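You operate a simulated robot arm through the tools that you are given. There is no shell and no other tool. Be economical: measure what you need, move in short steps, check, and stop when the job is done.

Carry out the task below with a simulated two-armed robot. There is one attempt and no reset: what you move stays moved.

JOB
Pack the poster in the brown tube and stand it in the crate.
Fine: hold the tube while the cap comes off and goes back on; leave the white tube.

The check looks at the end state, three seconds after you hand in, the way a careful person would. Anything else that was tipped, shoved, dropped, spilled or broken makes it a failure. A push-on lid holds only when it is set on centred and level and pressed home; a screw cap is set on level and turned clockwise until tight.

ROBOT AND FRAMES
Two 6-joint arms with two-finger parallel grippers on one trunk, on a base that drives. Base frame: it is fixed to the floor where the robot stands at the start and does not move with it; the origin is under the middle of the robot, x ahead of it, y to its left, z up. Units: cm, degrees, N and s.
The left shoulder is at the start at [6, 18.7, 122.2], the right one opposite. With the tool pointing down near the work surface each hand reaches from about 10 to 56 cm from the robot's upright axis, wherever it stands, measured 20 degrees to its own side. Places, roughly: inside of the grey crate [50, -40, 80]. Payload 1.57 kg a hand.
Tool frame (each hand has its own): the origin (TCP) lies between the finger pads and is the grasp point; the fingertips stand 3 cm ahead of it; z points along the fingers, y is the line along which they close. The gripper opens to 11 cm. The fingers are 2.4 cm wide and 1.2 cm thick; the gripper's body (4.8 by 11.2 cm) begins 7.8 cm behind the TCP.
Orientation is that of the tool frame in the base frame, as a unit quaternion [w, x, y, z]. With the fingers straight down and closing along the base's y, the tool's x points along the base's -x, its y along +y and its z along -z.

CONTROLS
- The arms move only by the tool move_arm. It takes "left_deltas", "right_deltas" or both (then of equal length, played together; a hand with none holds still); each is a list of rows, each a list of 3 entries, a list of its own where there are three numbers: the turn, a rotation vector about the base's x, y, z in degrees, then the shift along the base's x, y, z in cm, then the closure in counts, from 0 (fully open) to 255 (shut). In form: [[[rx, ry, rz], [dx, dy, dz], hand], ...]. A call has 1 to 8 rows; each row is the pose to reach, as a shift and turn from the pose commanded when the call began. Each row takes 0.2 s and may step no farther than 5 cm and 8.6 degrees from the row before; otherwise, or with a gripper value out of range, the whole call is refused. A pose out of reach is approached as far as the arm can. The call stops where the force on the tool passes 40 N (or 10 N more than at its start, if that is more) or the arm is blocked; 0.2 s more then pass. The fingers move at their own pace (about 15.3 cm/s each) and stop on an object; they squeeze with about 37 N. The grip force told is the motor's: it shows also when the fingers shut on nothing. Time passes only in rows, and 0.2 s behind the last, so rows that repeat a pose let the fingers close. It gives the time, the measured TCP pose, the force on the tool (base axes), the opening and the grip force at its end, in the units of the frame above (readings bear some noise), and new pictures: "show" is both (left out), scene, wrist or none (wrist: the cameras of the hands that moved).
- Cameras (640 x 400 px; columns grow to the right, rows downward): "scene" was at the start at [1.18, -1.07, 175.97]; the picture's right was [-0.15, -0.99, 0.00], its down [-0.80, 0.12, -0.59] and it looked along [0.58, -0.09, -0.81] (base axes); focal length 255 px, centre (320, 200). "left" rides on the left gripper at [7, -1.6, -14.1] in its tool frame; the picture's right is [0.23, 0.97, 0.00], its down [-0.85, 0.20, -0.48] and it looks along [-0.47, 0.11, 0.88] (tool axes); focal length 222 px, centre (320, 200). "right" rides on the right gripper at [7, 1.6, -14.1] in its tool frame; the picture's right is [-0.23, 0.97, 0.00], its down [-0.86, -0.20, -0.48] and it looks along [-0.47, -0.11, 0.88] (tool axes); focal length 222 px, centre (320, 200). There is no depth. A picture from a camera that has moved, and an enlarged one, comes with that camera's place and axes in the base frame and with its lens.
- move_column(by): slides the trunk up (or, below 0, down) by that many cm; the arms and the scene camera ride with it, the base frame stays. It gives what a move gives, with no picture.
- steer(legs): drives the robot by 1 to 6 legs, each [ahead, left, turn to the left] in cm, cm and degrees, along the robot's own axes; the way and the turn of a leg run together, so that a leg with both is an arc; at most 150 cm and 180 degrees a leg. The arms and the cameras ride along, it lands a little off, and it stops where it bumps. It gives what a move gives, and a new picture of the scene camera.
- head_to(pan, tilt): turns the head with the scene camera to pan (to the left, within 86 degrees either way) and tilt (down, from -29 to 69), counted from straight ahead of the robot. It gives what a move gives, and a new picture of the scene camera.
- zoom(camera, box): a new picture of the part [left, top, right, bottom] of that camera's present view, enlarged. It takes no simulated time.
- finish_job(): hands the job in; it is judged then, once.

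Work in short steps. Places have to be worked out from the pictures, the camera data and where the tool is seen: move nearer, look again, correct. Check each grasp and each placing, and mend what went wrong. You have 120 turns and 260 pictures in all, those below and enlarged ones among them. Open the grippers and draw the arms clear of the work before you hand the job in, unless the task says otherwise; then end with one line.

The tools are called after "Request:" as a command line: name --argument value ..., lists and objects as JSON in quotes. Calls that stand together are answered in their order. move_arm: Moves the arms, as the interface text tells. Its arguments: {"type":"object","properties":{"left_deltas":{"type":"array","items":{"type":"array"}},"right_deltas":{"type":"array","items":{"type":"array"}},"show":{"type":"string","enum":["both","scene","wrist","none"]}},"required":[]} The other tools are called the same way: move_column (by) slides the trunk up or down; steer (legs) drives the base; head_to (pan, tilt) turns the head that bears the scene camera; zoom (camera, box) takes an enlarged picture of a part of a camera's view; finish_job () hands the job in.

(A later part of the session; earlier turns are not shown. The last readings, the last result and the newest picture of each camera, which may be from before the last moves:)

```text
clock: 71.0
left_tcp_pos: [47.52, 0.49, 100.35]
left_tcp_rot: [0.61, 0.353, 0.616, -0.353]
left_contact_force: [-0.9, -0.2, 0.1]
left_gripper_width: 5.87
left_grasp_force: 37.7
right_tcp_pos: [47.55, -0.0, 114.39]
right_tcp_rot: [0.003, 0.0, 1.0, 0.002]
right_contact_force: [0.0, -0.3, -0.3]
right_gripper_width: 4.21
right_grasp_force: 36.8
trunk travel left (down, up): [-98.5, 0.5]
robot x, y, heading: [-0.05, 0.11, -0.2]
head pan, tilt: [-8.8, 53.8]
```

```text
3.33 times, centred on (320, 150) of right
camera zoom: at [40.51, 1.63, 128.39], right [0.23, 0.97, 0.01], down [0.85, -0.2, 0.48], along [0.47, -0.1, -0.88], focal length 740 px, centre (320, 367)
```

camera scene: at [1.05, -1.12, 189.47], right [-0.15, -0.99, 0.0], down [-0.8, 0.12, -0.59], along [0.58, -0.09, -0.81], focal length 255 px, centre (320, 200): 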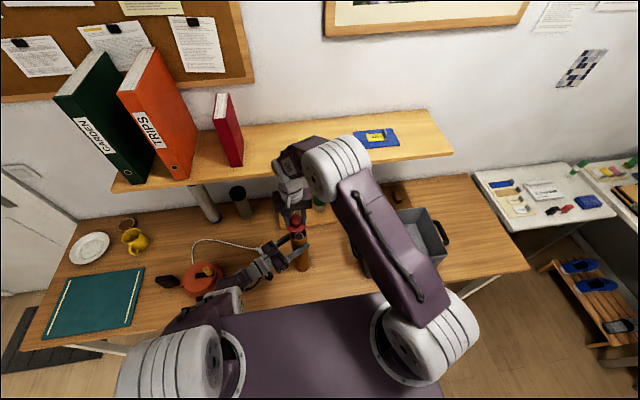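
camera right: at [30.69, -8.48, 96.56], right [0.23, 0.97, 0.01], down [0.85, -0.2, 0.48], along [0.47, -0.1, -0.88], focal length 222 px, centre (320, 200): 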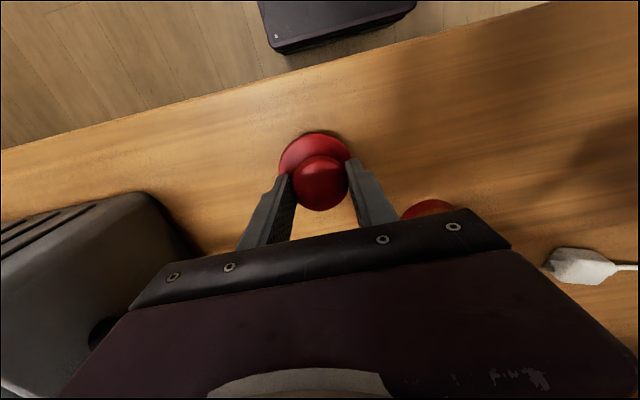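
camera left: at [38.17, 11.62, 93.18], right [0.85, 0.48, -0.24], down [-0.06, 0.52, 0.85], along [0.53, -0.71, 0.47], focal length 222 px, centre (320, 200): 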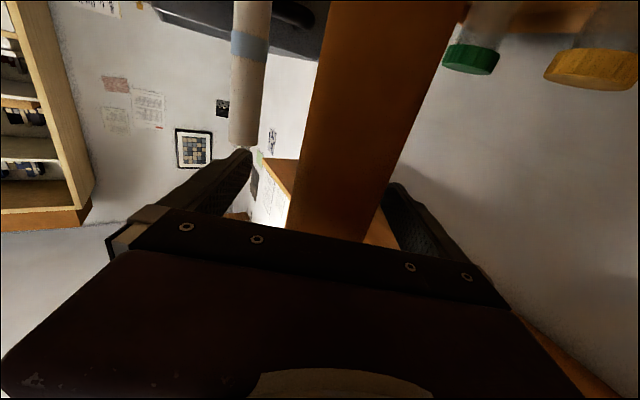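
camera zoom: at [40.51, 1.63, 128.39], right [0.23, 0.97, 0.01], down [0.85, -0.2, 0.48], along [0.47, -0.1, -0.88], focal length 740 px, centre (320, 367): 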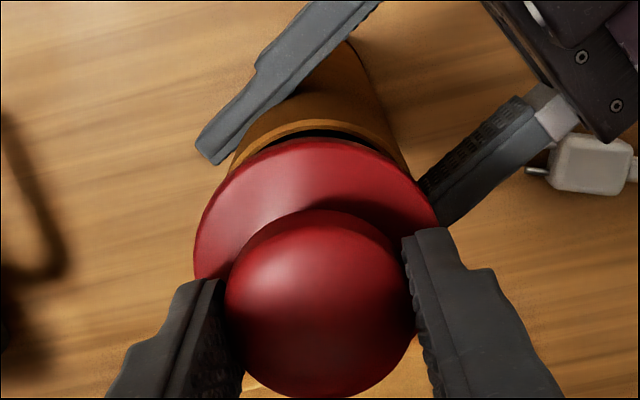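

Cap is ~0.3 short in x, fine in y. Correct and lower to just above contact, then remeasure.

Request:
move_arm --right_deltas '[[[0, 0, 0], [0.3, -0.03, 0], 255], [[0, 0, 0], [0.3, -0.03, -0.8], 255], [[0, 0, 0], [0.3, -0.03, -1.4], 255], [[0, 0, 0], [0.3, -0.03, -1.4], 255]]' --show "none"

Request:
zoom --camera "scene" --box '[280, 216, 320, 246]'

Request:
zoom --camera "right" --box '[270, 110, 370, 180]'

```text
clock: 72.0
left_tcp_pos: [47.44, 0.49, 100.4]
left_tcp_rot: [0.609, 0.353, 0.617, -0.353]
left_contact_force: [-0.1, -0.1, 0.8]
left_gripper_width: 5.89
left_grasp_force: 37.4
right_tcp_pos: [48.17, -0.17, 112.91]
right_tcp_rot: [0.003, 0.0, 1.0, 0.003]
right_contact_force: [-0.2, 0.8, 0.3]
right_gripper_width: 4.22
right_grasp_force: 37.1
trunk travel left (down, up): [-98.5, 0.5]
robot x, y, heading: [0.02, 0.35, -0.3]
head pan, tilt: [-8.8, 53.8]
```

```text
13.33 times, centred on (300, 231) of scene
camera zoom: at [1.18, -1.11, 189.47], right [-0.15, -0.99, 0.0], down [-0.8, 0.12, -0.59], along [0.58, -0.09, -0.81], focal length 3405 px, centre (587, -213)
```

zoom: 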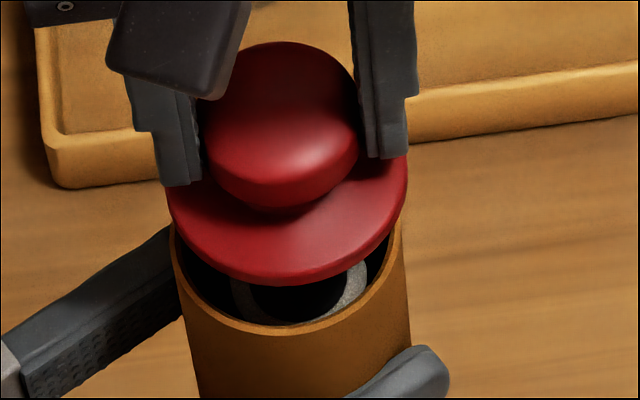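

```text
5.71 times, centred on (320, 145) of right
camera zoom: at [41.04, 1.39, 126.99], right [0.23, 0.97, 0.01], down [0.85, -0.2, 0.48], along [0.47, -0.1, -0.88], focal length 1269 px, centre (320, 514)
```

zoom: 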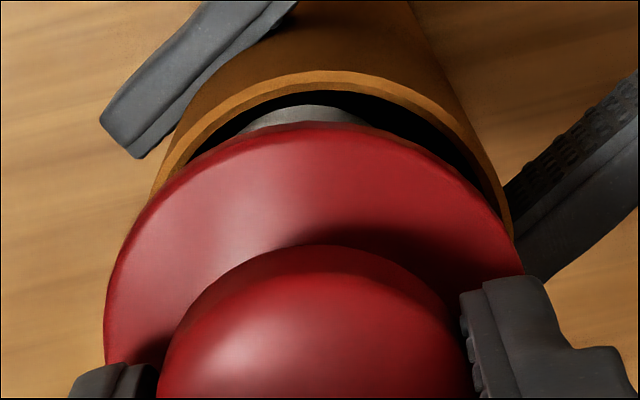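

Analysis of both views: cap is ~0.35 too far in +x and ~0.2 too far in −y (consistent with which side stayed high before). Correct and lower in fine steps.

Request:
move_arm --right_deltas '[[[0, 0, 0], [-0.2, 0.1, 0], 255], [[0, 0, 0], [-0.35, 0.2, 0], 255], [[0, 0, 0], [-0.35, 0.2, -0.3], 255], [[0, 0, 0], [-0.35, 0.2, -0.6], 255], [[0, 0, 0], [-0.35, 0.2, -0.9], 255], [[0, 0, 0], [-0.35, 0.2, -0.9], 255]]' --show "none"

Request:
zoom --camera "scene" --box '[280, 216, 320, 246]'

Request:
zoom --camera "right" --box '[270, 110, 370, 180]'

```text
clock: 73.4
left_tcp_pos: [47.5, 0.53, 100.39]
left_tcp_rot: [0.609, 0.353, 0.616, -0.353]
left_contact_force: [0.6, 0.1, 0.2]
left_gripper_width: 5.9
left_grasp_force: 37.4
right_tcp_pos: [47.82, 0.18, 112.03]
right_tcp_rot: [0.004, -0.001, 1.0, 0.003]
right_contact_force: [-0.2, 1.2, -0.2]
right_gripper_width: 4.22
right_grasp_force: 37.2
trunk travel left (down, up): [-98.5, 0.5]
robot x, y, heading: [-0.2, -0.07, -0.0]
head pan, tilt: [-8.8, 53.8]
```

```text
13.33 times, centred on (300, 231) of scene
camera zoom: at [1.2, -1.1, 189.47], right [-0.15, -0.99, 0.0], down [-0.8, 0.12, -0.59], along [0.58, -0.09, -0.81], focal length 3405 px, centre (587, -213)
```

zoom: 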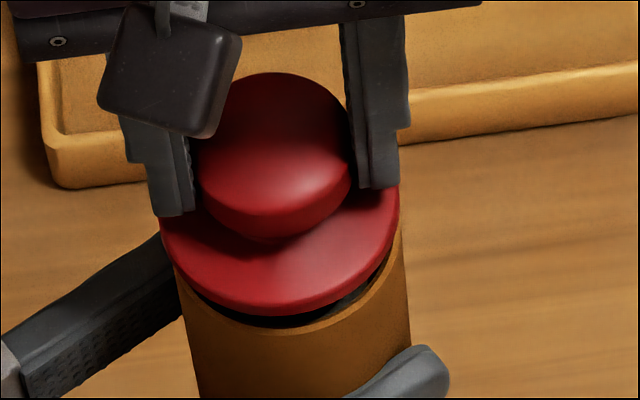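

```text
5.71 times, centred on (320, 145) of right
camera zoom: at [40.67, 1.7, 126.11], right [0.23, 0.97, 0.01], down [0.85, -0.2, 0.48], along [0.47, -0.1, -0.88], focal length 1269 px, centre (320, 514)
```

zoom: 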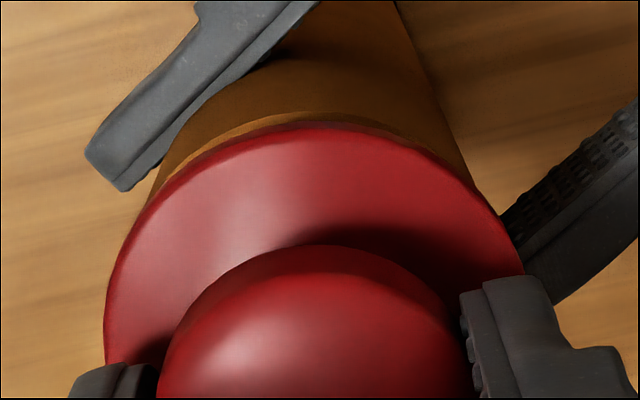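

No contact yet and now coaxial within ~1 mm. Continue lowering finely.

Request:
move_arm --right_deltas '[[[0, 0, 0], [0, -0.08, -0.25], 255], [[0, 0, 0], [0, -0.08, -0.5], 255], [[0, 0, 0], [0, -0.08, -0.75], 255], [[0, 0, 0], [0, -0.08, -1.0], 255], [[0, 0, 0], [0, -0.08, -1.25], 255], [[0, 0, 0], [0, -0.08, -1.5], 255]]' --show "none"

Request:
zoom --camera "scene" --box '[280, 216, 320, 246]'

```text
clock: 74.8
left_tcp_pos: [47.48, 0.42, 100.44]
left_tcp_rot: [0.609, 0.354, 0.617, -0.352]
left_contact_force: [10.2, -4.7, -8.2]
left_gripper_width: 5.92
left_grasp_force: 37.1
right_tcp_pos: [47.88, -0.02, 110.68]
right_tcp_rot: [0.004, -0.001, 1.0, 0.005]
right_contact_force: [-6.6, 3.8, 23.2]
right_gripper_width: 4.22
right_grasp_force: 36.3
trunk travel left (down, up): [-98.5, 0.5]
robot x, y, heading: [0.06, 0.1, -0.0]
head pan, tilt: [-8.8, 53.8]
```

```text
13.33 times, centred on (300, 231) of scene
camera zoom: at [1.06, -1.21, 189.5], right [-0.15, -0.99, 0.0], down [-0.8, 0.12, -0.59], along [0.58, -0.09, -0.81], focal length 3405 px, centre (587, -213)
```

zoom: 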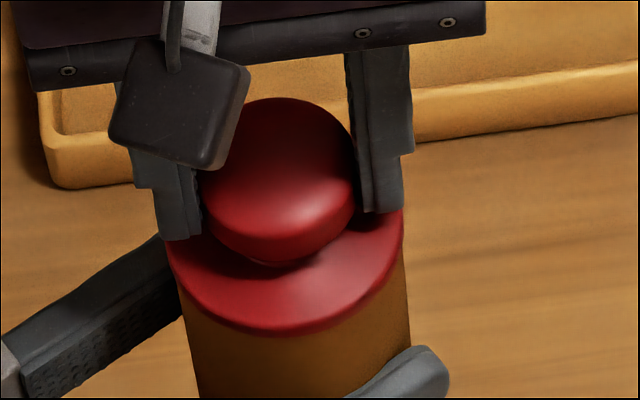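

The plug slid in; the disc now meets the rim. Press further to seat it home.

Request:
move_arm --right_deltas '[[[0, 0, 0], [0, 0, -0.2], 255], [[0, 0, 0], [0, 0, -0.4], 255], [[0, 0, 0], [0, 0, -0.6], 255], [[0, 0, 0], [0, 0, -0.8], 255], [[0, 0, 0], [0, 0, -1.0], 255]]' --show "none"

Request:
zoom --camera "scene" --box '[280, 216, 320, 246]'

Request:
zoom --camera "right" --box '[270, 110, 370, 180]'

```text
clock: 75.2
left_tcp_pos: [47.36, 0.58, 100.42]
left_tcp_rot: [0.609, 0.353, 0.617, -0.353]
left_contact_force: [-1.0, -1.0, 4.0]
left_gripper_width: 5.9
left_grasp_force: 36.8
right_tcp_pos: [47.73, 0.06, 110.68]
right_tcp_rot: [0.006, 0.0, 1.0, 0.004]
right_contact_force: [-1.3, -0.3, 6.6]
right_gripper_width: 4.23
right_grasp_force: 37.2
trunk travel left (down, up): [-98.5, 0.5]
robot x, y, heading: [-0.09, -0.3, 0.0]
head pan, tilt: [-8.8, 53.8]
stopped in row 1 (right hand): the force on the tool passed its limit (the readings are from after the stop); the commanded pose is now the measured one
```

```text
13.33 times, centred on (300, 231) of scene
camera zoom: at [0.96, -1.11, 189.47], right [-0.15, -0.99, 0.0], down [-0.8, 0.12, -0.59], along [0.59, -0.09, -0.81], focal length 3405 px, centre (587, -213)
```

zoom: 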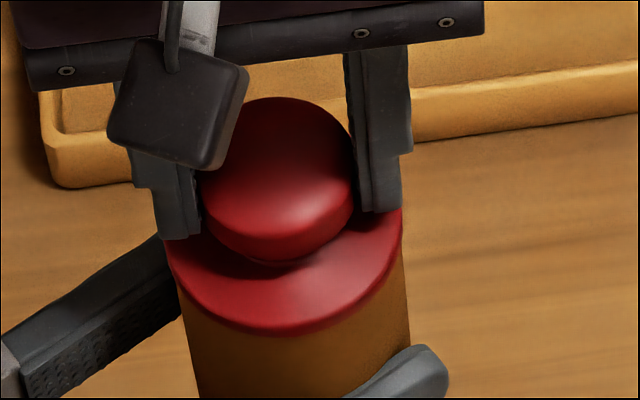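

```text
5.71 times, centred on (320, 145) of right
camera zoom: at [40.55, 1.64, 124.72], right [0.23, 0.97, 0.01], down [0.85, -0.2, 0.49], along [0.48, -0.1, -0.87], focal length 1269 px, centre (320, 514)
```

zoom: 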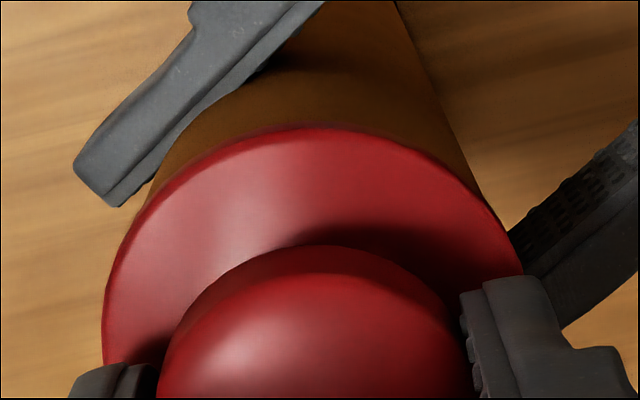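

Cap is flush with no visible gap, at the same height as originally. Release and check it stays level.

Request:
move_arm --right_deltas '[[[0, 0, 0], [0, 0, 0.1], 150], [[0, 0, 0], [0, 0, 0.1], 110], [[0, 0, 0], [0, 0, 0.1], 90], [[0, 0, 0], [0, 0, 3], 60], [[0, 0, 0], [0, 0, 7], 60], [[0, 0, 0], [0, 0, 7], 255], [[0, 0, 0], [0, 0, 7], 255]]' --show "none"

Request:
zoom --camera "scene" --box '[276, 205, 332, 247]'

Request:
zoom --camera "right" --box '[260, 90, 380, 210]'

```text
clock: 76.8
left_tcp_pos: [47.49, 0.45, 100.37]
left_tcp_rot: [0.608, 0.353, 0.618, -0.352]
left_contact_force: [-0.4, 0.0, 10.0]
left_gripper_width: 5.88
left_grasp_force: 36.6
right_tcp_pos: [47.76, 0.05, 117.78]
right_tcp_rot: [0.005, 0.001, 1.0, 0.004]
right_contact_force: [0.7, -0.3, -0.5]
right_gripper_width: 0.02
right_grasp_force: 21.4
trunk travel left (down, up): [-98.5, 0.5]
robot x, y, heading: [-0.04, -0.03, -0.2]
head pan, tilt: [-8.8, 53.8]
```

```text
9.52 times, centred on (304, 226) of scene
camera zoom: at [1.01, -1.14, 189.48], right [-0.15, -0.99, 0.0], down [-0.8, 0.12, -0.59], along [0.58, -0.09, -0.81], focal length 2432 px, centre (472, -48)
```

zoom: 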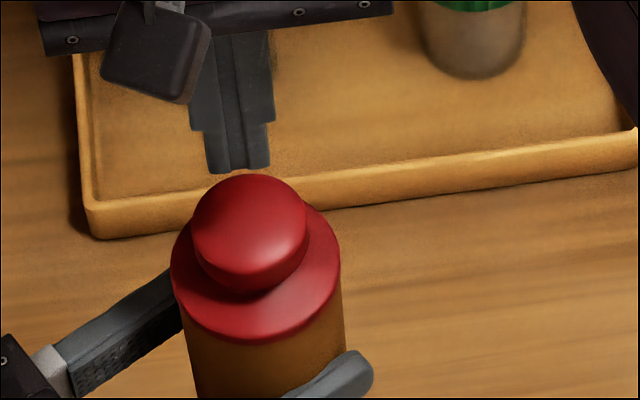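

```text
3.33 times, centred on (320, 150) of right
camera zoom: at [40.49, 1.65, 131.77], right [0.23, 0.97, 0.01], down [0.85, -0.2, 0.49], along [0.48, -0.1, -0.87], focal length 740 px, centre (320, 367)
```

zoom: 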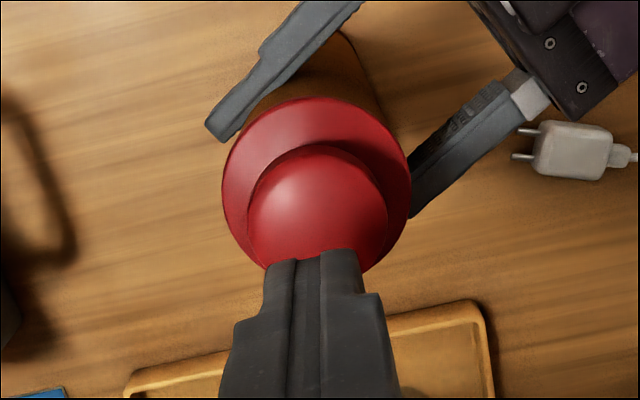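

Cap is level and seated like the original. For certainty, press the knob's centre with the closed fingertips.

Request:
move_arm --right_deltas '[[[0, 0, 0], [-0.4, 0.1, -1.5], 255], [[0, 0, 0], [-0.4, 0.1, -3], 255], [[0, 0, 0], [-0.4, 0.1, -4], 255], [[0, 0, 0], [-0.4, 0.1, -4.5], 255], [[0, 0, 0], [-0.4, 0.1, -5], 255], [[0, 0, 0], [-0.4, 0.1, -5.4], 255], [[0, 0, 0], [-0.4, 0.1, -5.8], 255], [[0, 0, 0], [-0.4, 0.1, -6.2], 255]]' --show "none"

Request:
move_arm --right_deltas '[[[0, 0, 0], [0, 0, 2], 255], [[0, 0, 0], [-1, -4, 5], 255], [[0, 0, 0], [-3, -8, 7], 200], [[0, 0, 0], [-6, -11, 9], 0], [[0, 0, 0], [-9, -14, 11], 0], [[0, 0, 0], [-12, -17, 12], 0]]' --show "none"

Request:
zoom --camera "scene" --box '[260, 205, 340, 285]'

```text
clock: 78.1
left_tcp_pos: [47.43, 0.57, 100.38]
left_tcp_rot: [0.609, 0.352, 0.619, -0.35]
left_contact_force: [0.2, 0.1, 6.2]
left_gripper_width: 5.9
left_grasp_force: 37.4
right_tcp_pos: [47.34, 0.07, 113.06]
right_tcp_rot: [0.008, -0.001, 1.0, 0.004]
right_contact_force: [-3.2, -0.6, 16.8]
right_gripper_width: 0.0
right_grasp_force: 21.4
trunk travel left (down, up): [-98.5, 0.5]
robot x, y, heading: [-0.03, -0.17, -0.3]
head pan, tilt: [-8.8, 53.8]
stopped in row 6 (right hand): the force on the tool passed its limit (the readings are from after the stop); the commanded pose is now the measured one
```

```text
refused: row 2 steps farther than a row can; nothing moved
```

```text
5.00 times, centred on (300, 245) of scene
camera zoom: at [0.73, -1.15, 189.48], right [-0.15, -0.99, 0.0], down [-0.8, 0.12, -0.59], along [0.59, -0.09, -0.81], focal length 1277 px, centre (420, -25)
```

zoom: 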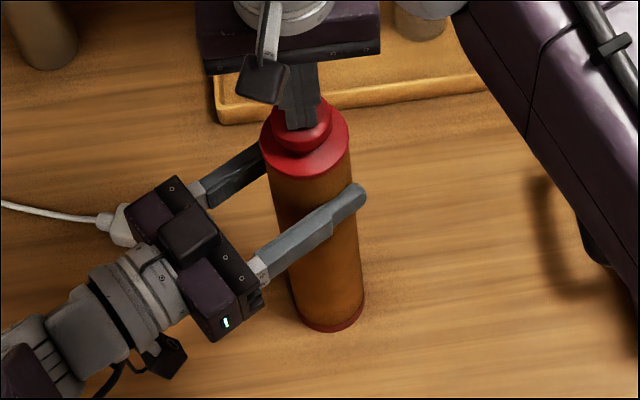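

Knob resisted at the original height (110), so the cap is home. Retract the right hand up and back toward its own side.

Request:
move_arm --right_deltas '[[[0, 0, 0], [0, 0, 3], 255], [[0, 0, 0], [-1, -2, 7], 255], [[0, 0, 0], [-2, -5, 10], 200], [[0, 0, 0], [-4, -9, 11], 0], [[0, 0, 0], [-7, -12.5, 12], 0], [[0, 0, 0], [-9, -16.5, 13], 0], [[0, 0, 0], [-11, -20.5, 14], 0], [[0, 0, 0], [-12, -24.5, 14], 0]]'

Request:
zoom --camera "scene" --box '[260, 200, 460, 300]'

```text
clock: 79.9
left_tcp_pos: [47.59, 0.49, 100.34]
left_tcp_rot: [0.609, 0.353, 0.619, -0.349]
left_contact_force: [-1.6, -0.6, 18.9]
left_gripper_width: 5.87
left_grasp_force: 36.9
right_tcp_pos: [35.24, -24.71, 127.15]
right_tcp_rot: [0.007, -0.001, 1.0, 0.005]
right_contact_force: [-0.3, -0.5, -0.3]
right_gripper_width: 10.97
right_grasp_force: 0.1
trunk travel left (down, up): [-98.5, 0.5]
robot x, y, heading: [0.22, -0.3, -0.1]
head pan, tilt: [-8.8, 53.8]
camera scene: at [0.81, -1.35, 189.48], right [-0.15, -0.99, 0.0], down [-0.8, 0.12, -0.59], along [0.59, -0.09, -0.81], focal length 255 px, centre (320, 200)
camera right: at [27.92, -23.1, 141.2], right [0.23, 0.97, 0.01], down [0.85, -0.2, 0.49], along [0.48, -0.1, -0.87], focal length 222 px, centre (320, 200)
```

scene: 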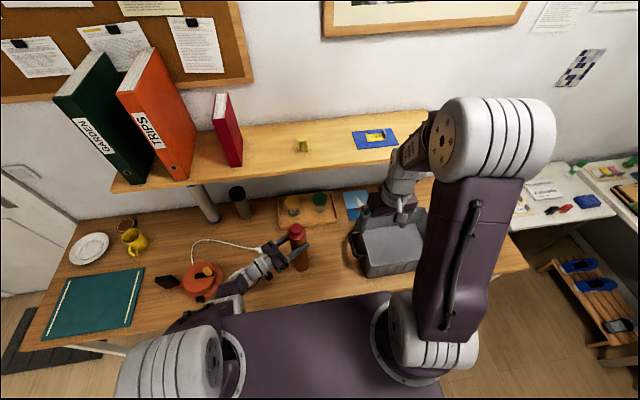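
right: 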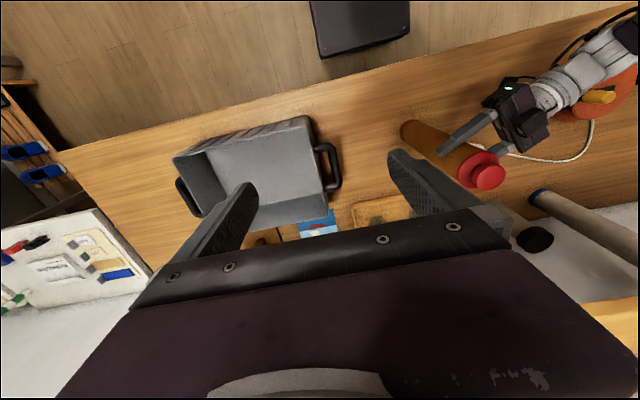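

```text
3.20 times, centred on (360, 250) of scene
camera zoom: at [0.81, -1.35, 189.48], right [-0.15, -0.99, 0.0], down [-0.8, 0.12, -0.59], along [0.59, -0.09, -0.81], focal length 817 px, centre (192, 40)
```

zoom: 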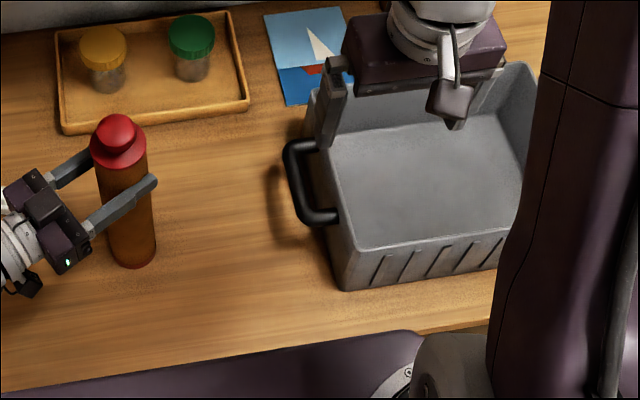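

Crate rim is at z≈92, spanning x 36–60, y −28 to −59. The left hand will lift the tube ~19 cm; first a small lift to check the hold, moving slightly forward for reach.

Request:
move_arm --left_deltas '[[[0, 0, 0], [0, 0, 0.5], 255], [[0, 0, 0], [0, 0, 1.5], 255], [[0, 0, 0], [0.5, 0, 3.5], 255], [[0, 0, 0], [1.5, 0, 6], 255], [[0, 0, 0], [2.5, 0, 9], 255]]'

Request:
zoom --camera "scene" --box '[220, 190, 380, 300]'

```text
clock: 81.1
left_tcp_pos: [49.58, 0.62, 101.51]
left_tcp_rot: [0.607, 0.352, 0.62, -0.35]
left_contact_force: [0.4, -0.7, -4.1]
left_gripper_width: 5.87
left_grasp_force: 37.1
left hand out of reach, approached as far as the arm can: row 1, 2, 3, 4, 5
right_tcp_pos: [35.34, -24.38, 127.18]
right_tcp_rot: [0.007, 0.0, 1.0, 0.005]
right_contact_force: [-0.2, -0.5, 0.1]
right_gripper_width: 10.99
right_grasp_force: 0.1
trunk travel left (down, up): [-98.5, 0.5]
robot x, y, heading: [0.1, 0.14, -0.1]
head pan, tilt: [-8.8, 53.8]
camera scene: at [1.13, -1.16, 189.47], right [-0.15, -0.99, 0.0], down [-0.8, 0.12, -0.59], along [0.58, -0.09, -0.81], focal length 255 px, centre (320, 200)
camera left: at [41.0, 12.31, 94.78], right [0.84, 0.5, -0.23], down [-0.06, 0.5, 0.86], along [0.54, -0.71, 0.45], focal length 222 px, centre (320, 200)
```

scene: 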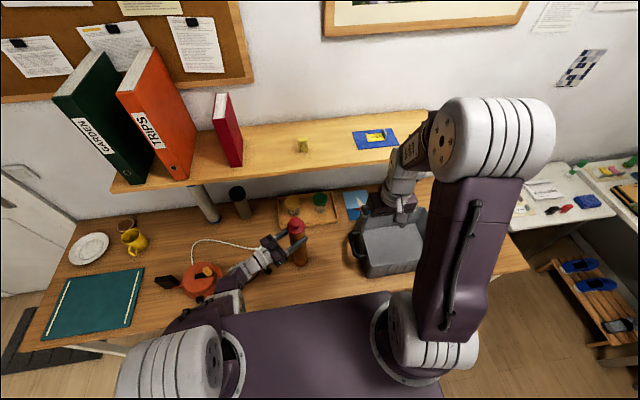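
left: 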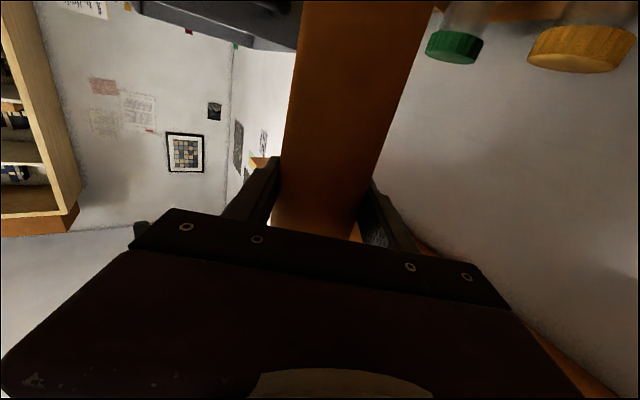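

```text
3.64 times, centred on (300, 245) of scene
camera zoom: at [1.13, -1.16, 189.47], right [-0.15, -0.99, 0.0], down [-0.8, 0.12, -0.59], along [0.58, -0.09, -0.81], focal length 929 px, centre (393, 36)
```

zoom: 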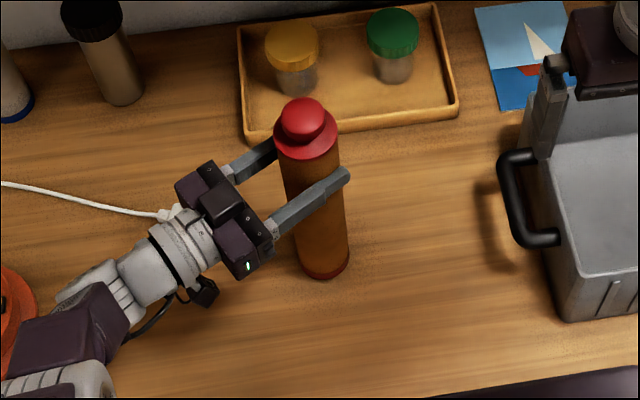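

Tube is lifted (weight ~4 N) but the arm's near-limit forces it outward; I'll follow that limit, moving forward as I lift.

Request:
move_arm --left_deltas '[[[0, 0, 0], [1.5, 0, 1], 255], [[0, 0, 0], [3.4, 0, 3.5], 255], [[0, 0, 0], [5.9, 0, 6], 255], [[0, 0, 0], [8, 0, 9], 255], [[0, 0, 0], [9.8, 0, 12.5], 255], [[0, 0, 0], [11.5, 0, 16], 255], [[0, 0, 0], [12.5, 0, 19], 255], [[0, 0, 0], [12.5, 0, 19], 255]]'

Request:
zoom --camera "scene" --box '[220, 170, 380, 280]'

```text
clock: 82.5
left_tcp_pos: [62.11, 0.74, 113.19]
left_tcp_rot: [0.595, 0.354, 0.63, -0.352]
left_contact_force: [-0.4, -0.3, -2.7]
left_gripper_width: 5.87
left_grasp_force: 37.3
left hand out of reach, approached as far as the arm can: row 2, 3, 4, 5, 6
right_tcp_pos: [35.7, -24.44, 127.06]
right_tcp_rot: [0.005, 0.0, 1.0, 0.004]
right_contact_force: [0.9, -0.1, -0.3]
right_gripper_width: 11.0
right_grasp_force: 0.1
trunk travel left (down, up): [-98.5, 0.5]
robot x, y, heading: [-0.27, 0.28, 0.1]
head pan, tilt: [-8.8, 53.8]
stopped in row 6 (left hand): the force on the tool passed its limit (the readings are from after the stop); the commanded pose is now the measured one
camera scene: at [1.54, -1.15, 189.5], right [-0.15, -0.99, 0.0], down [-0.8, 0.12, -0.59], along [0.58, -0.09, -0.81], focal length 255 px, centre (320, 200)
camera left: at [53.42, 12.48, 106.82], right [0.83, 0.49, -0.25], down [-0.03, 0.49, 0.87], along [0.55, -0.72, 0.43], focal length 222 px, centre (320, 200)
```

scene: 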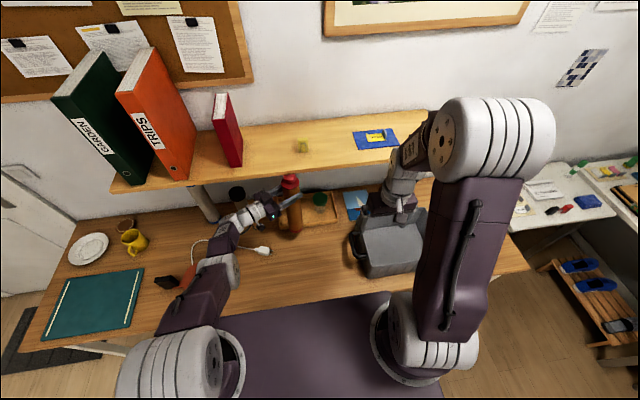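
left: 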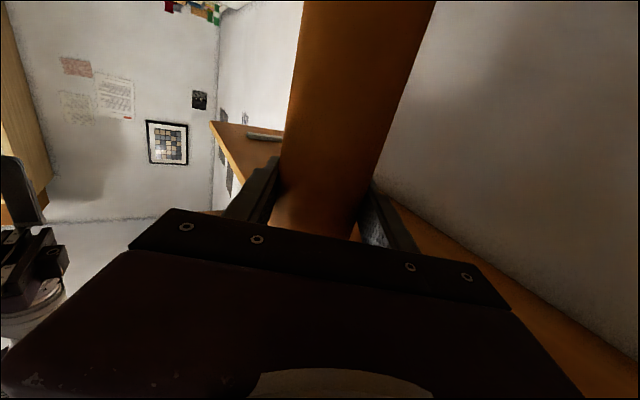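

```text
3.64 times, centred on (300, 225) of scene
camera zoom: at [1.54, -1.15, 189.5], right [-0.15, -0.99, 0.0], down [-0.8, 0.12, -0.59], along [0.58, -0.09, -0.81], focal length 929 px, centre (393, 109)
```

zoom: 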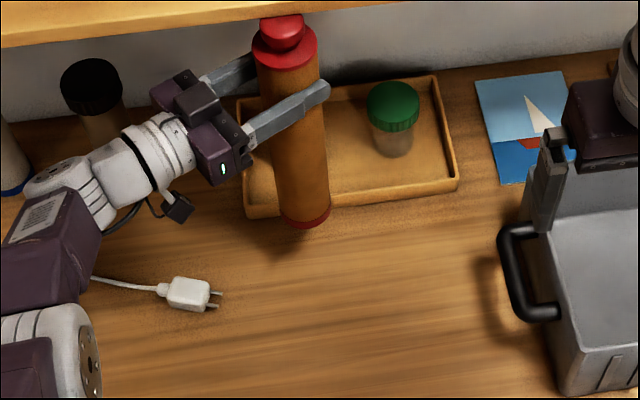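

The knob seems to have touched the shelf's front edge. Nothing on the shelf moved; I'll back the base away 13 cm, which carries the tube clear of the shelf.

Request:
steer --legs '[[-14, 0, 0]]'

Request:
zoom --camera "scene" --box '[200, 150, 400, 270]'

```text
clock: 83.8
left_tcp_pos: [48.38, 0.89, 113.19]
left_tcp_rot: [0.597, 0.352, 0.63, -0.35]
left_contact_force: [-0.4, 0.0, -3.4]
left_gripper_width: 5.9
left_grasp_force: 36.9
right_tcp_pos: [22.1, -24.28, 126.98]
right_tcp_rot: [0.005, -0.001, 1.0, 0.004]
right_contact_force: [-0.2, 0.4, 0.1]
right_gripper_width: 10.99
right_grasp_force: 0.0
trunk travel left (down, up): [-98.5, 0.5]
robot x, y, heading: [-13.96, -0.01, 0.2]
head pan, tilt: [-8.8, 53.8]
camera scene: at [-12.06, -1.12, 189.47], right [-0.15, -0.99, 0.0], down [-0.8, 0.12, -0.59], along [0.58, -0.09, -0.81], focal length 255 px, centre (320, 200)
```

scene: 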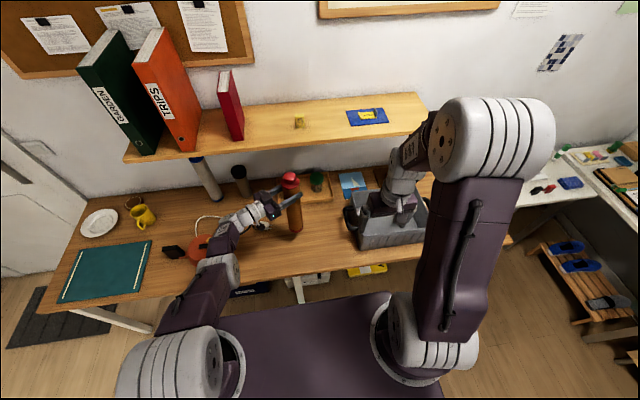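

```text
3.20 times, centred on (300, 210) of scene
camera zoom: at [-12.06, -1.12, 189.47], right [-0.15, -0.99, 0.0], down [-0.8, 0.12, -0.59], along [0.58, -0.09, -0.81], focal length 817 px, centre (384, 168)
```

zoom: 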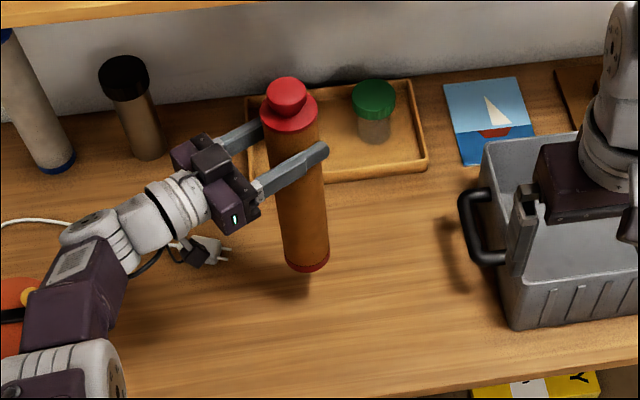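

Free now. Check the cap's seating closely, and the jars.

Request:
zoom --camera "scene" --box '[270, 165, 340, 205]'

Request:
zoom --camera "right" --box '[300, 60, 640, 270]'

```text
9.14 times, centred on (305, 185) of scene
camera zoom: at [-12.06, -1.12, 189.47], right [-0.15, -0.99, 0.0], down [-0.8, 0.12, -0.59], along [0.58, -0.09, -0.81], focal length 2335 px, centre (457, 337)
```

zoom: 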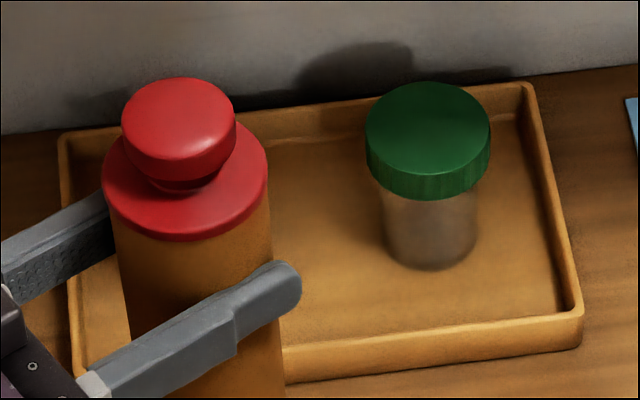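

```text
1.88 times, centred on (470, 165) of right
camera zoom: at [14.87, -22.8, 141.04], right [0.22, 0.97, 0.01], down [0.85, -0.2, 0.48], along [0.47, -0.1, -0.88], focal length 418 px, centre (38, 266)
```

zoom: 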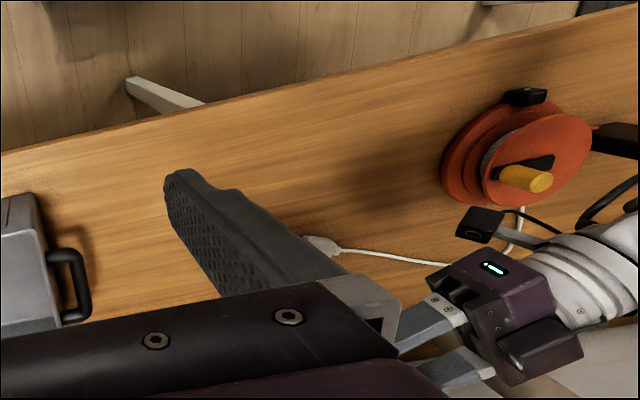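

Cap is still seated. Now straighten the hand (~2° lean) and raise to clear the crate rim.

Request:
move_arm --left_deltas '[[[-0.6, -0.9, 0], [0, 0, 2], 255], [[-1.2, -1.8, 0], [0, 0, 4.5], 255], [[-1.2, -1.8, 0], [0, 0, 7.5], 255], [[-1.2, -1.8, 0], [0, 0, 7.5], 255]]' --show "none"

Request:
zoom --camera "scene" --box '[200, 140, 440, 290]'

```text
clock: 84.8
left_tcp_pos: [50.98, 0.89, 119.03]
left_tcp_rot: [0.611, 0.353, 0.615, -0.352]
left_contact_force: [-0.3, 0.4, -2.5]
left_gripper_width: 5.88
left_grasp_force: 37.0
left hand out of reach, approached as far as the arm can: row 1, 2, 3, 4
right_tcp_pos: [21.59, -24.43, 127.15]
right_tcp_rot: [0.007, -0.003, 1.0, 0.005]
right_contact_force: [-0.1, 0.1, -0.1]
right_gripper_width: 10.99
right_grasp_force: 0.0
trunk travel left (down, up): [-98.5, 0.5]
robot x, y, heading: [-13.96, -0.33, 0.1]
head pan, tilt: [-8.8, 53.8]
```

```text
2.67 times, centred on (320, 215) of scene
camera zoom: at [-12.79, -1.11, 189.47], right [-0.15, -0.99, 0.0], down [-0.8, 0.12, -0.59], along [0.58, -0.09, -0.81], focal length 681 px, centre (320, 160)
```

zoom: 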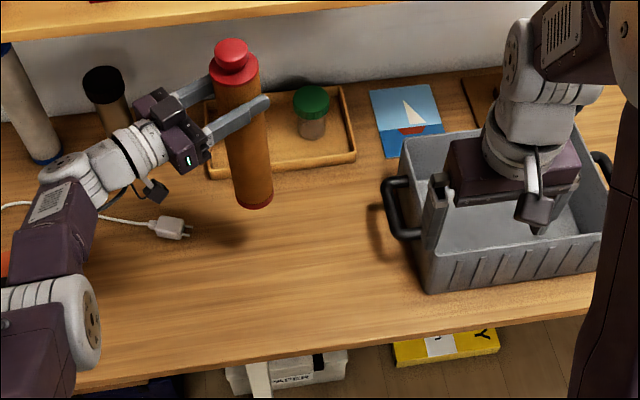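

Tube bottom ≈94.6. Raise a bit more for margin, then I'll drive right.

Request:
move_arm --left_deltas '[[[0, 0, 0], [1, 0, 1.5], 255], [[0, 0, 0], [2, 0, 3.5], 255], [[0, 0, 0], [2, 0, 3.5], 255]]' --show "none"

Request:
steer --legs '[[-4, 0, 0], [0, -24, 0]]'

```text
clock: 85.6
left_tcp_pos: [53.22, 1.1, 122.27]
left_tcp_rot: [0.611, 0.352, 0.616, -0.351]
left_contact_force: [0.2, -0.5, -3.1]
left_gripper_width: 5.89
left_grasp_force: 36.4
right_tcp_pos: [21.85, -24.32, 127.0]
right_tcp_rot: [0.006, -0.002, 1.0, 0.004]
right_contact_force: [-0.3, 0.5, -0.3]
right_gripper_width: 10.99
right_grasp_force: 0.0
trunk travel left (down, up): [-98.5, 0.5]
robot x, y, heading: [-13.81, -0.02, -0.1]
head pan, tilt: [-8.8, 53.8]
```

```text
clock: 87.8
left_tcp_pos: [49.63, -22.03, 122.17]
left_tcp_rot: [0.613, 0.348, 0.617, -0.35]
left_contact_force: [-0.1, 1.0, -3.6]
left_gripper_width: 5.89
left_grasp_force: 36.5
right_tcp_pos: [18.09, -47.81, 127.1]
right_tcp_rot: [0.005, -0.006, 1.0, 0.003]
right_contact_force: [0.3, 0.2, 0.3]
right_gripper_width: 11.02
right_grasp_force: 0.0
trunk travel left (down, up): [-98.5, 0.5]
robot x, y, heading: [-17.44, -24.45, 0.5]
head pan, tilt: [-8.8, 53.8]
camera scene: at [-16.18, -24.58, 189.47], right [-0.14, -0.99, 0.0], down [-0.8, 0.11, -0.59], along [0.58, -0.09, -0.81], focal length 255 px, centre (320, 200)
```

scene: 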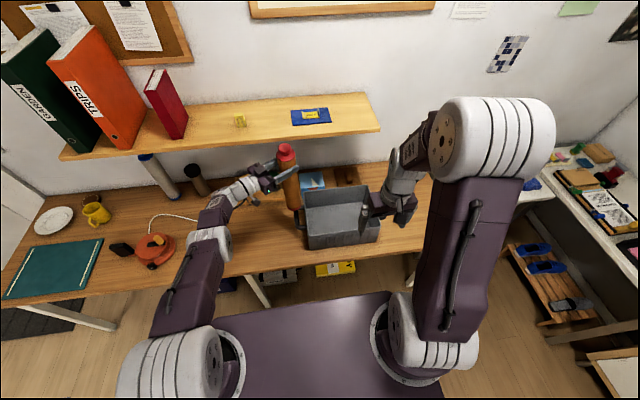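

On track: tube at y≈−22, bottom z≈98. Drive right 26 cm more.

Request:
steer --legs '[[-1, -26, 0]]'

Request:
zoom --camera "scene" --box '[200, 130, 400, 270]'

```text
clock: 89.8
left_tcp_pos: [48.55, -49.57, 122.18]
left_tcp_rot: [0.611, 0.351, 0.616, -0.351]
left_contact_force: [0.1, -0.3, -3.3]
left_gripper_width: 5.9
left_grasp_force: 37.0
right_tcp_pos: [17.16, -75.11, 127.21]
right_tcp_rot: [0.006, -0.004, 1.0, 0.002]
right_contact_force: [0.1, -0.5, 0.1]
right_gripper_width: 11.0
right_grasp_force: 0.0
trunk travel left (down, up): [-98.5, 0.5]
robot x, y, heading: [-18.35, -51.22, 0.5]
head pan, tilt: [-8.8, 53.8]
camera scene: at [-17.23, -51.77, 189.47], right [-0.15, -0.99, 0.0], down [-0.8, 0.12, -0.59], along [0.58, -0.09, -0.81], focal length 255 px, centre (320, 200)
```

scene: 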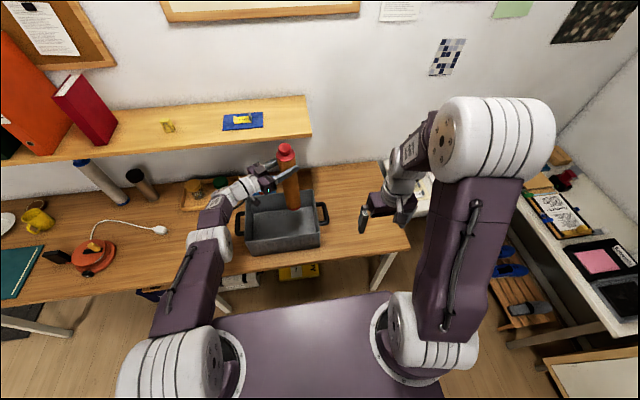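

```text
2.86 times, centred on (300, 200) of scene
camera zoom: at [-17.23, -51.77, 189.47], right [-0.15, -0.99, 0.0], down [-0.8, 0.12, -0.59], along [0.58, -0.09, -0.81], focal length 730 px, centre (377, 200)
```

zoom: 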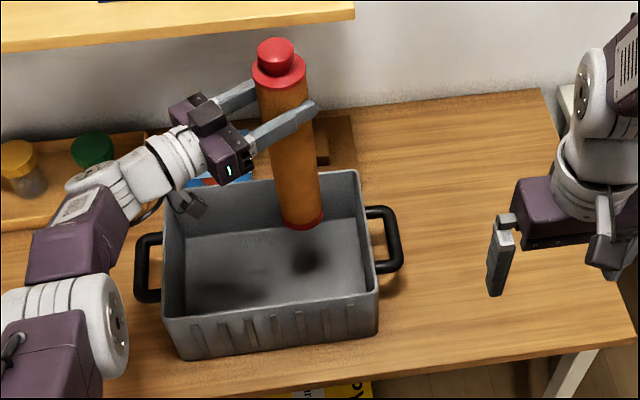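

Tube hangs over the crate interior. I'll shift 3 cm in +x for hand clearance at the near wall, then lower most of the way.

Request:
move_arm --left_deltas '[[[0, 0, 0], [1.5, 0, 0], 255], [[0, 0, 0], [3, 0, -2], 255], [[0, 0, 0], [3, 0, -6], 255], [[0, 0, 0], [3, 0, -10], 255], [[0, 0, 0], [3, 0, -13.5], 255], [[0, 0, 0], [3, 0, -16.5], 255], [[0, 0, 0], [3, 0, -16.5], 255]]' --show "wrist"

Request:
zoom --camera "scene" --box '[200, 130, 400, 270]'

```text
clock: 91.4
left_tcp_pos: [43.88, -50.12, 114.15]
left_tcp_rot: [0.611, 0.352, 0.617, -0.349]
left_contact_force: [-0.4, 0.2, -4.1]
left_gripper_width: 5.89
left_grasp_force: 37.3
left hand out of reach, approached as far as the arm can: row 1, 2, 3, 4, 5, 6, 7
right_tcp_pos: [16.98, -75.48, 126.99]
right_tcp_rot: [0.006, -0.003, 1.0, 0.004]
right_contact_force: [0.9, -0.1, 0.2]
right_gripper_width: 10.99
right_grasp_force: 0.1
trunk travel left (down, up): [-98.5, 0.5]
robot x, y, heading: [-18.79, -51.48, 0.4]
head pan, tilt: [-8.8, 53.8]
camera left: at [35.21, -38.47, 107.18], right [0.84, 0.5, -0.23], down [-0.07, 0.51, 0.86], along [0.54, -0.7, 0.46], focal length 222 px, centre (320, 200)
```

left: 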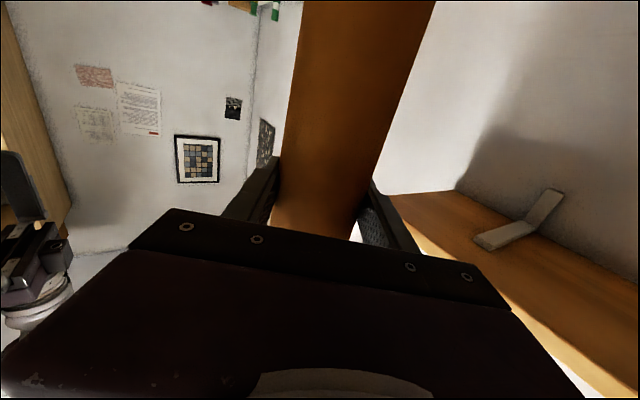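

```text
2.86 times, centred on (300, 200) of scene
camera zoom: at [-17.27, -52.44, 189.47], right [-0.15, -0.99, 0.0], down [-0.8, 0.12, -0.59], along [0.58, -0.09, -0.81], focal length 730 px, centre (377, 200)
```

zoom: 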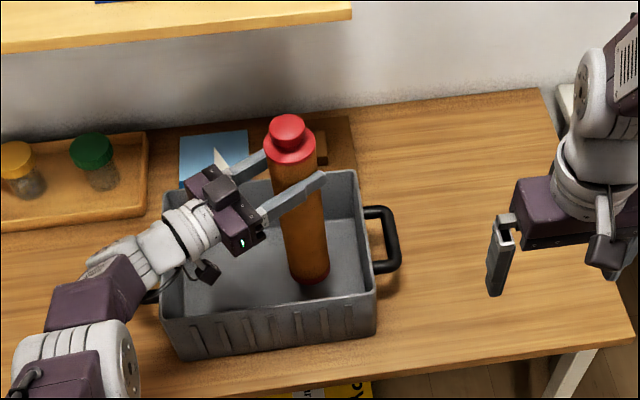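

The arm hit its outer limit and drew back to x≈44 (tube already inside the crate, bottom z≈90). I'll drive the base forward 7 cm to centre it in x with more reach.

Request:
steer --legs '[[7, 0, 0]]'

Request:
zoom --camera "scene" --box '[200, 130, 400, 270]'

```text
clock: 92.4
left_tcp_pos: [49.68, -49.79, 114.59]
left_tcp_rot: [0.615, 0.353, 0.615, -0.347]
left_contact_force: [-0.6, -0.9, -2.7]
left_gripper_width: 5.88
left_grasp_force: 36.8
right_tcp_pos: [23.01, -75.32, 127.58]
right_tcp_rot: [0.01, -0.004, 1.0, 0.004]
right_contact_force: [-0.6, 0.2, 0.4]
right_gripper_width: 11.0
right_grasp_force: 0.1
trunk travel left (down, up): [-98.5, 0.5]
robot x, y, heading: [-11.55, -51.18, 0.5]
head pan, tilt: [-8.8, 53.8]
camera scene: at [-11.95, -52.23, 189.48], right [-0.15, -0.99, 0.0], down [-0.79, 0.12, -0.6], along [0.59, -0.09, -0.8], focal length 255 px, centre (320, 200)
```

scene: 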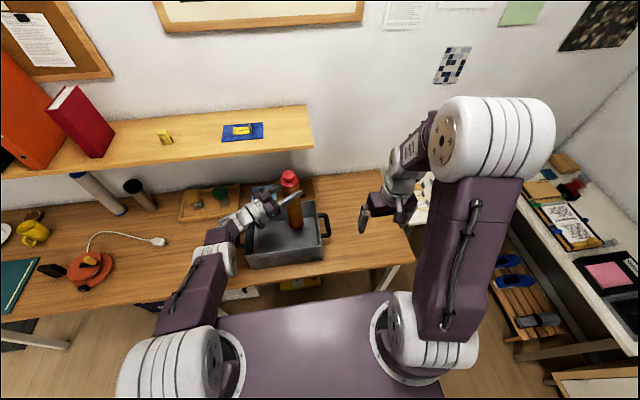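

```text
2.86 times, centred on (300, 200) of scene
camera zoom: at [-11.95, -52.23, 189.48], right [-0.15, -0.99, 0.0], down [-0.79, 0.12, -0.6], along [0.59, -0.09, -0.8], focal length 730 px, centre (377, 200)
```

zoom: 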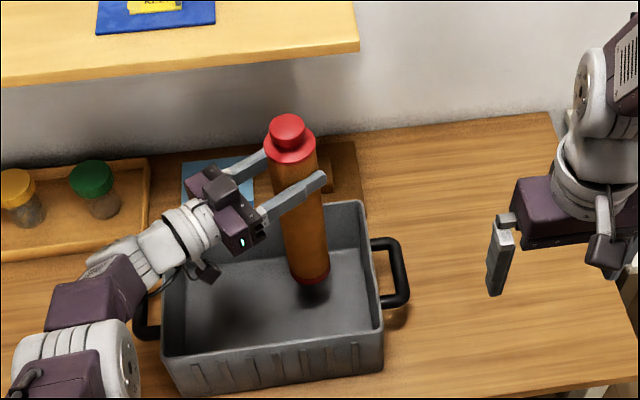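

Good position, but to set it down within reach the hand must draw back ~5 cm while descending, so first creep the base 4 cm forward (tube to x≈53.5, still inside).

Request:
steer --legs '[[4, 0, 0]]'

Request:
zoom --camera "scene" --box '[200, 130, 400, 270]'

```text
clock: 93.3
left_tcp_pos: [53.98, -49.83, 114.4]
left_tcp_rot: [0.614, 0.352, 0.615, -0.349]
left_contact_force: [-1.4, -0.1, -2.6]
left_gripper_width: 5.88
left_grasp_force: 37.0
right_tcp_pos: [27.34, -75.21, 127.31]
right_tcp_rot: [0.009, -0.005, 1.0, 0.005]
right_contact_force: [-0.7, -0.7, 0.3]
right_gripper_width: 10.99
right_grasp_force: 0.0
trunk travel left (down, up): [-98.5, 0.5]
robot x, y, heading: [-7.62, -50.9, 0.6]
head pan, tilt: [-8.8, 53.8]
camera scene: at [-7.5, -52.24, 189.48], right [-0.15, -0.99, 0.0], down [-0.79, 0.12, -0.6], along [0.59, -0.09, -0.8], focal length 255 px, centre (320, 200)
```

scene: 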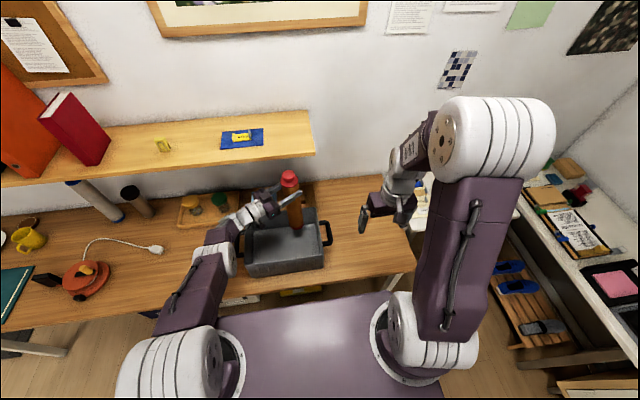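

```text
2.86 times, centred on (300, 200) of scene
camera zoom: at [-7.5, -52.24, 189.48], right [-0.15, -0.99, 0.0], down [-0.79, 0.12, -0.6], along [0.59, -0.09, -0.8], focal length 730 px, centre (377, 200)
```

zoom: 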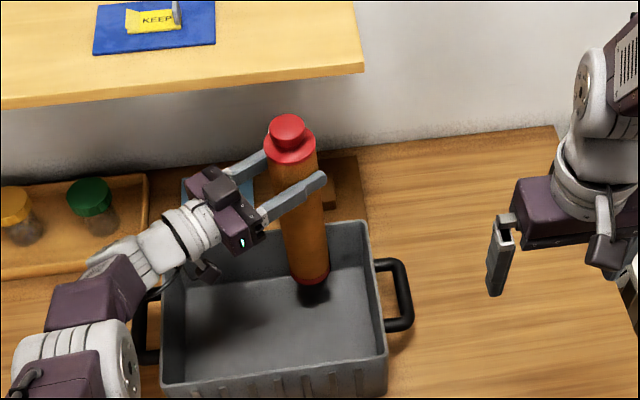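

Still inside the crate. Lower along the reach limit, drawing back in x.

Request:
move_arm --left_deltas '[[[0, 0, 0], [-1.5, 0, -1.5], 255], [[0, 0, 0], [-2.8, 0, -4], 255], [[0, 0, 0], [-4, 0, -6.5], 255], [[0, 0, 0], [-5, 0, -8.5], 255], [[0, 0, 0], [-5.8, 0, -10.3], 255], [[0, 0, 0], [-6.2, 0, -11.3], 255], [[0, 0, 0], [-6.2, 0, -11.3], 255]]'

Request:
zoom --camera "scene" --box '[200, 150, 360, 290]'

```text
clock: 94.9
left_tcp_pos: [46.95, -49.44, 105.31]
left_tcp_rot: [0.611, 0.351, 0.617, -0.349]
left_contact_force: [-0.2, 0.0, -3.6]
left_gripper_width: 5.87
left_grasp_force: 36.3
left hand out of reach, approached as far as the arm can: row 2, 3, 4, 5, 6, 7
right_tcp_pos: [28.19, -75.32, 127.0]
right_tcp_rot: [0.005, -0.005, 1.0, 0.004]
right_contact_force: [0.1, 0.5, 0.1]
right_gripper_width: 10.99
right_grasp_force: 0.0
trunk travel left (down, up): [-98.5, 0.5]
robot x, y, heading: [-7.88, -50.94, 0.5]
head pan, tilt: [-8.8, 53.8]
camera scene: at [-6.19, -52.25, 189.47], right [-0.15, -0.99, 0.0], down [-0.8, 0.12, -0.59], along [0.58, -0.09, -0.81], focal length 255 px, centre (320, 200)
camera left: at [38.39, -37.95, 98.44], right [0.84, 0.5, -0.23], down [-0.07, 0.51, 0.86], along [0.55, -0.7, 0.46], focal length 222 px, centre (320, 200)
```

scene: 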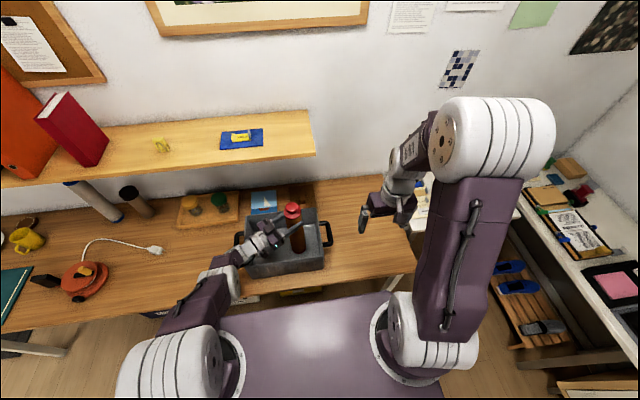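
left: 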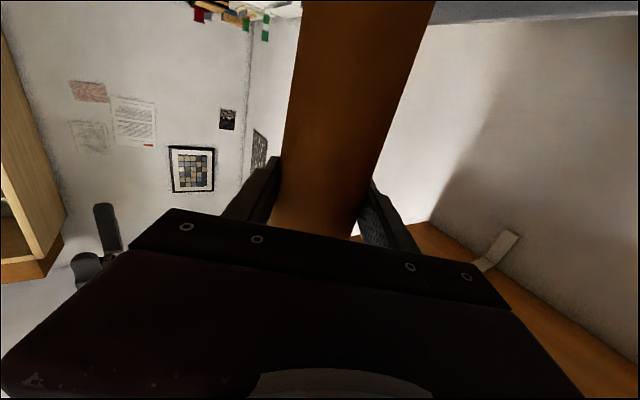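

```text
2.86 times, centred on (280, 220) of scene
camera zoom: at [-6.19, -52.25, 189.47], right [-0.15, -0.99, 0.0], down [-0.8, 0.12, -0.59], along [0.58, -0.09, -0.81], focal length 730 px, centre (434, 143)
```

zoom: 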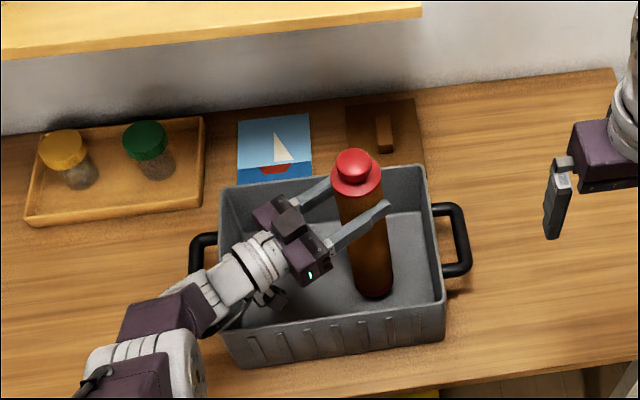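

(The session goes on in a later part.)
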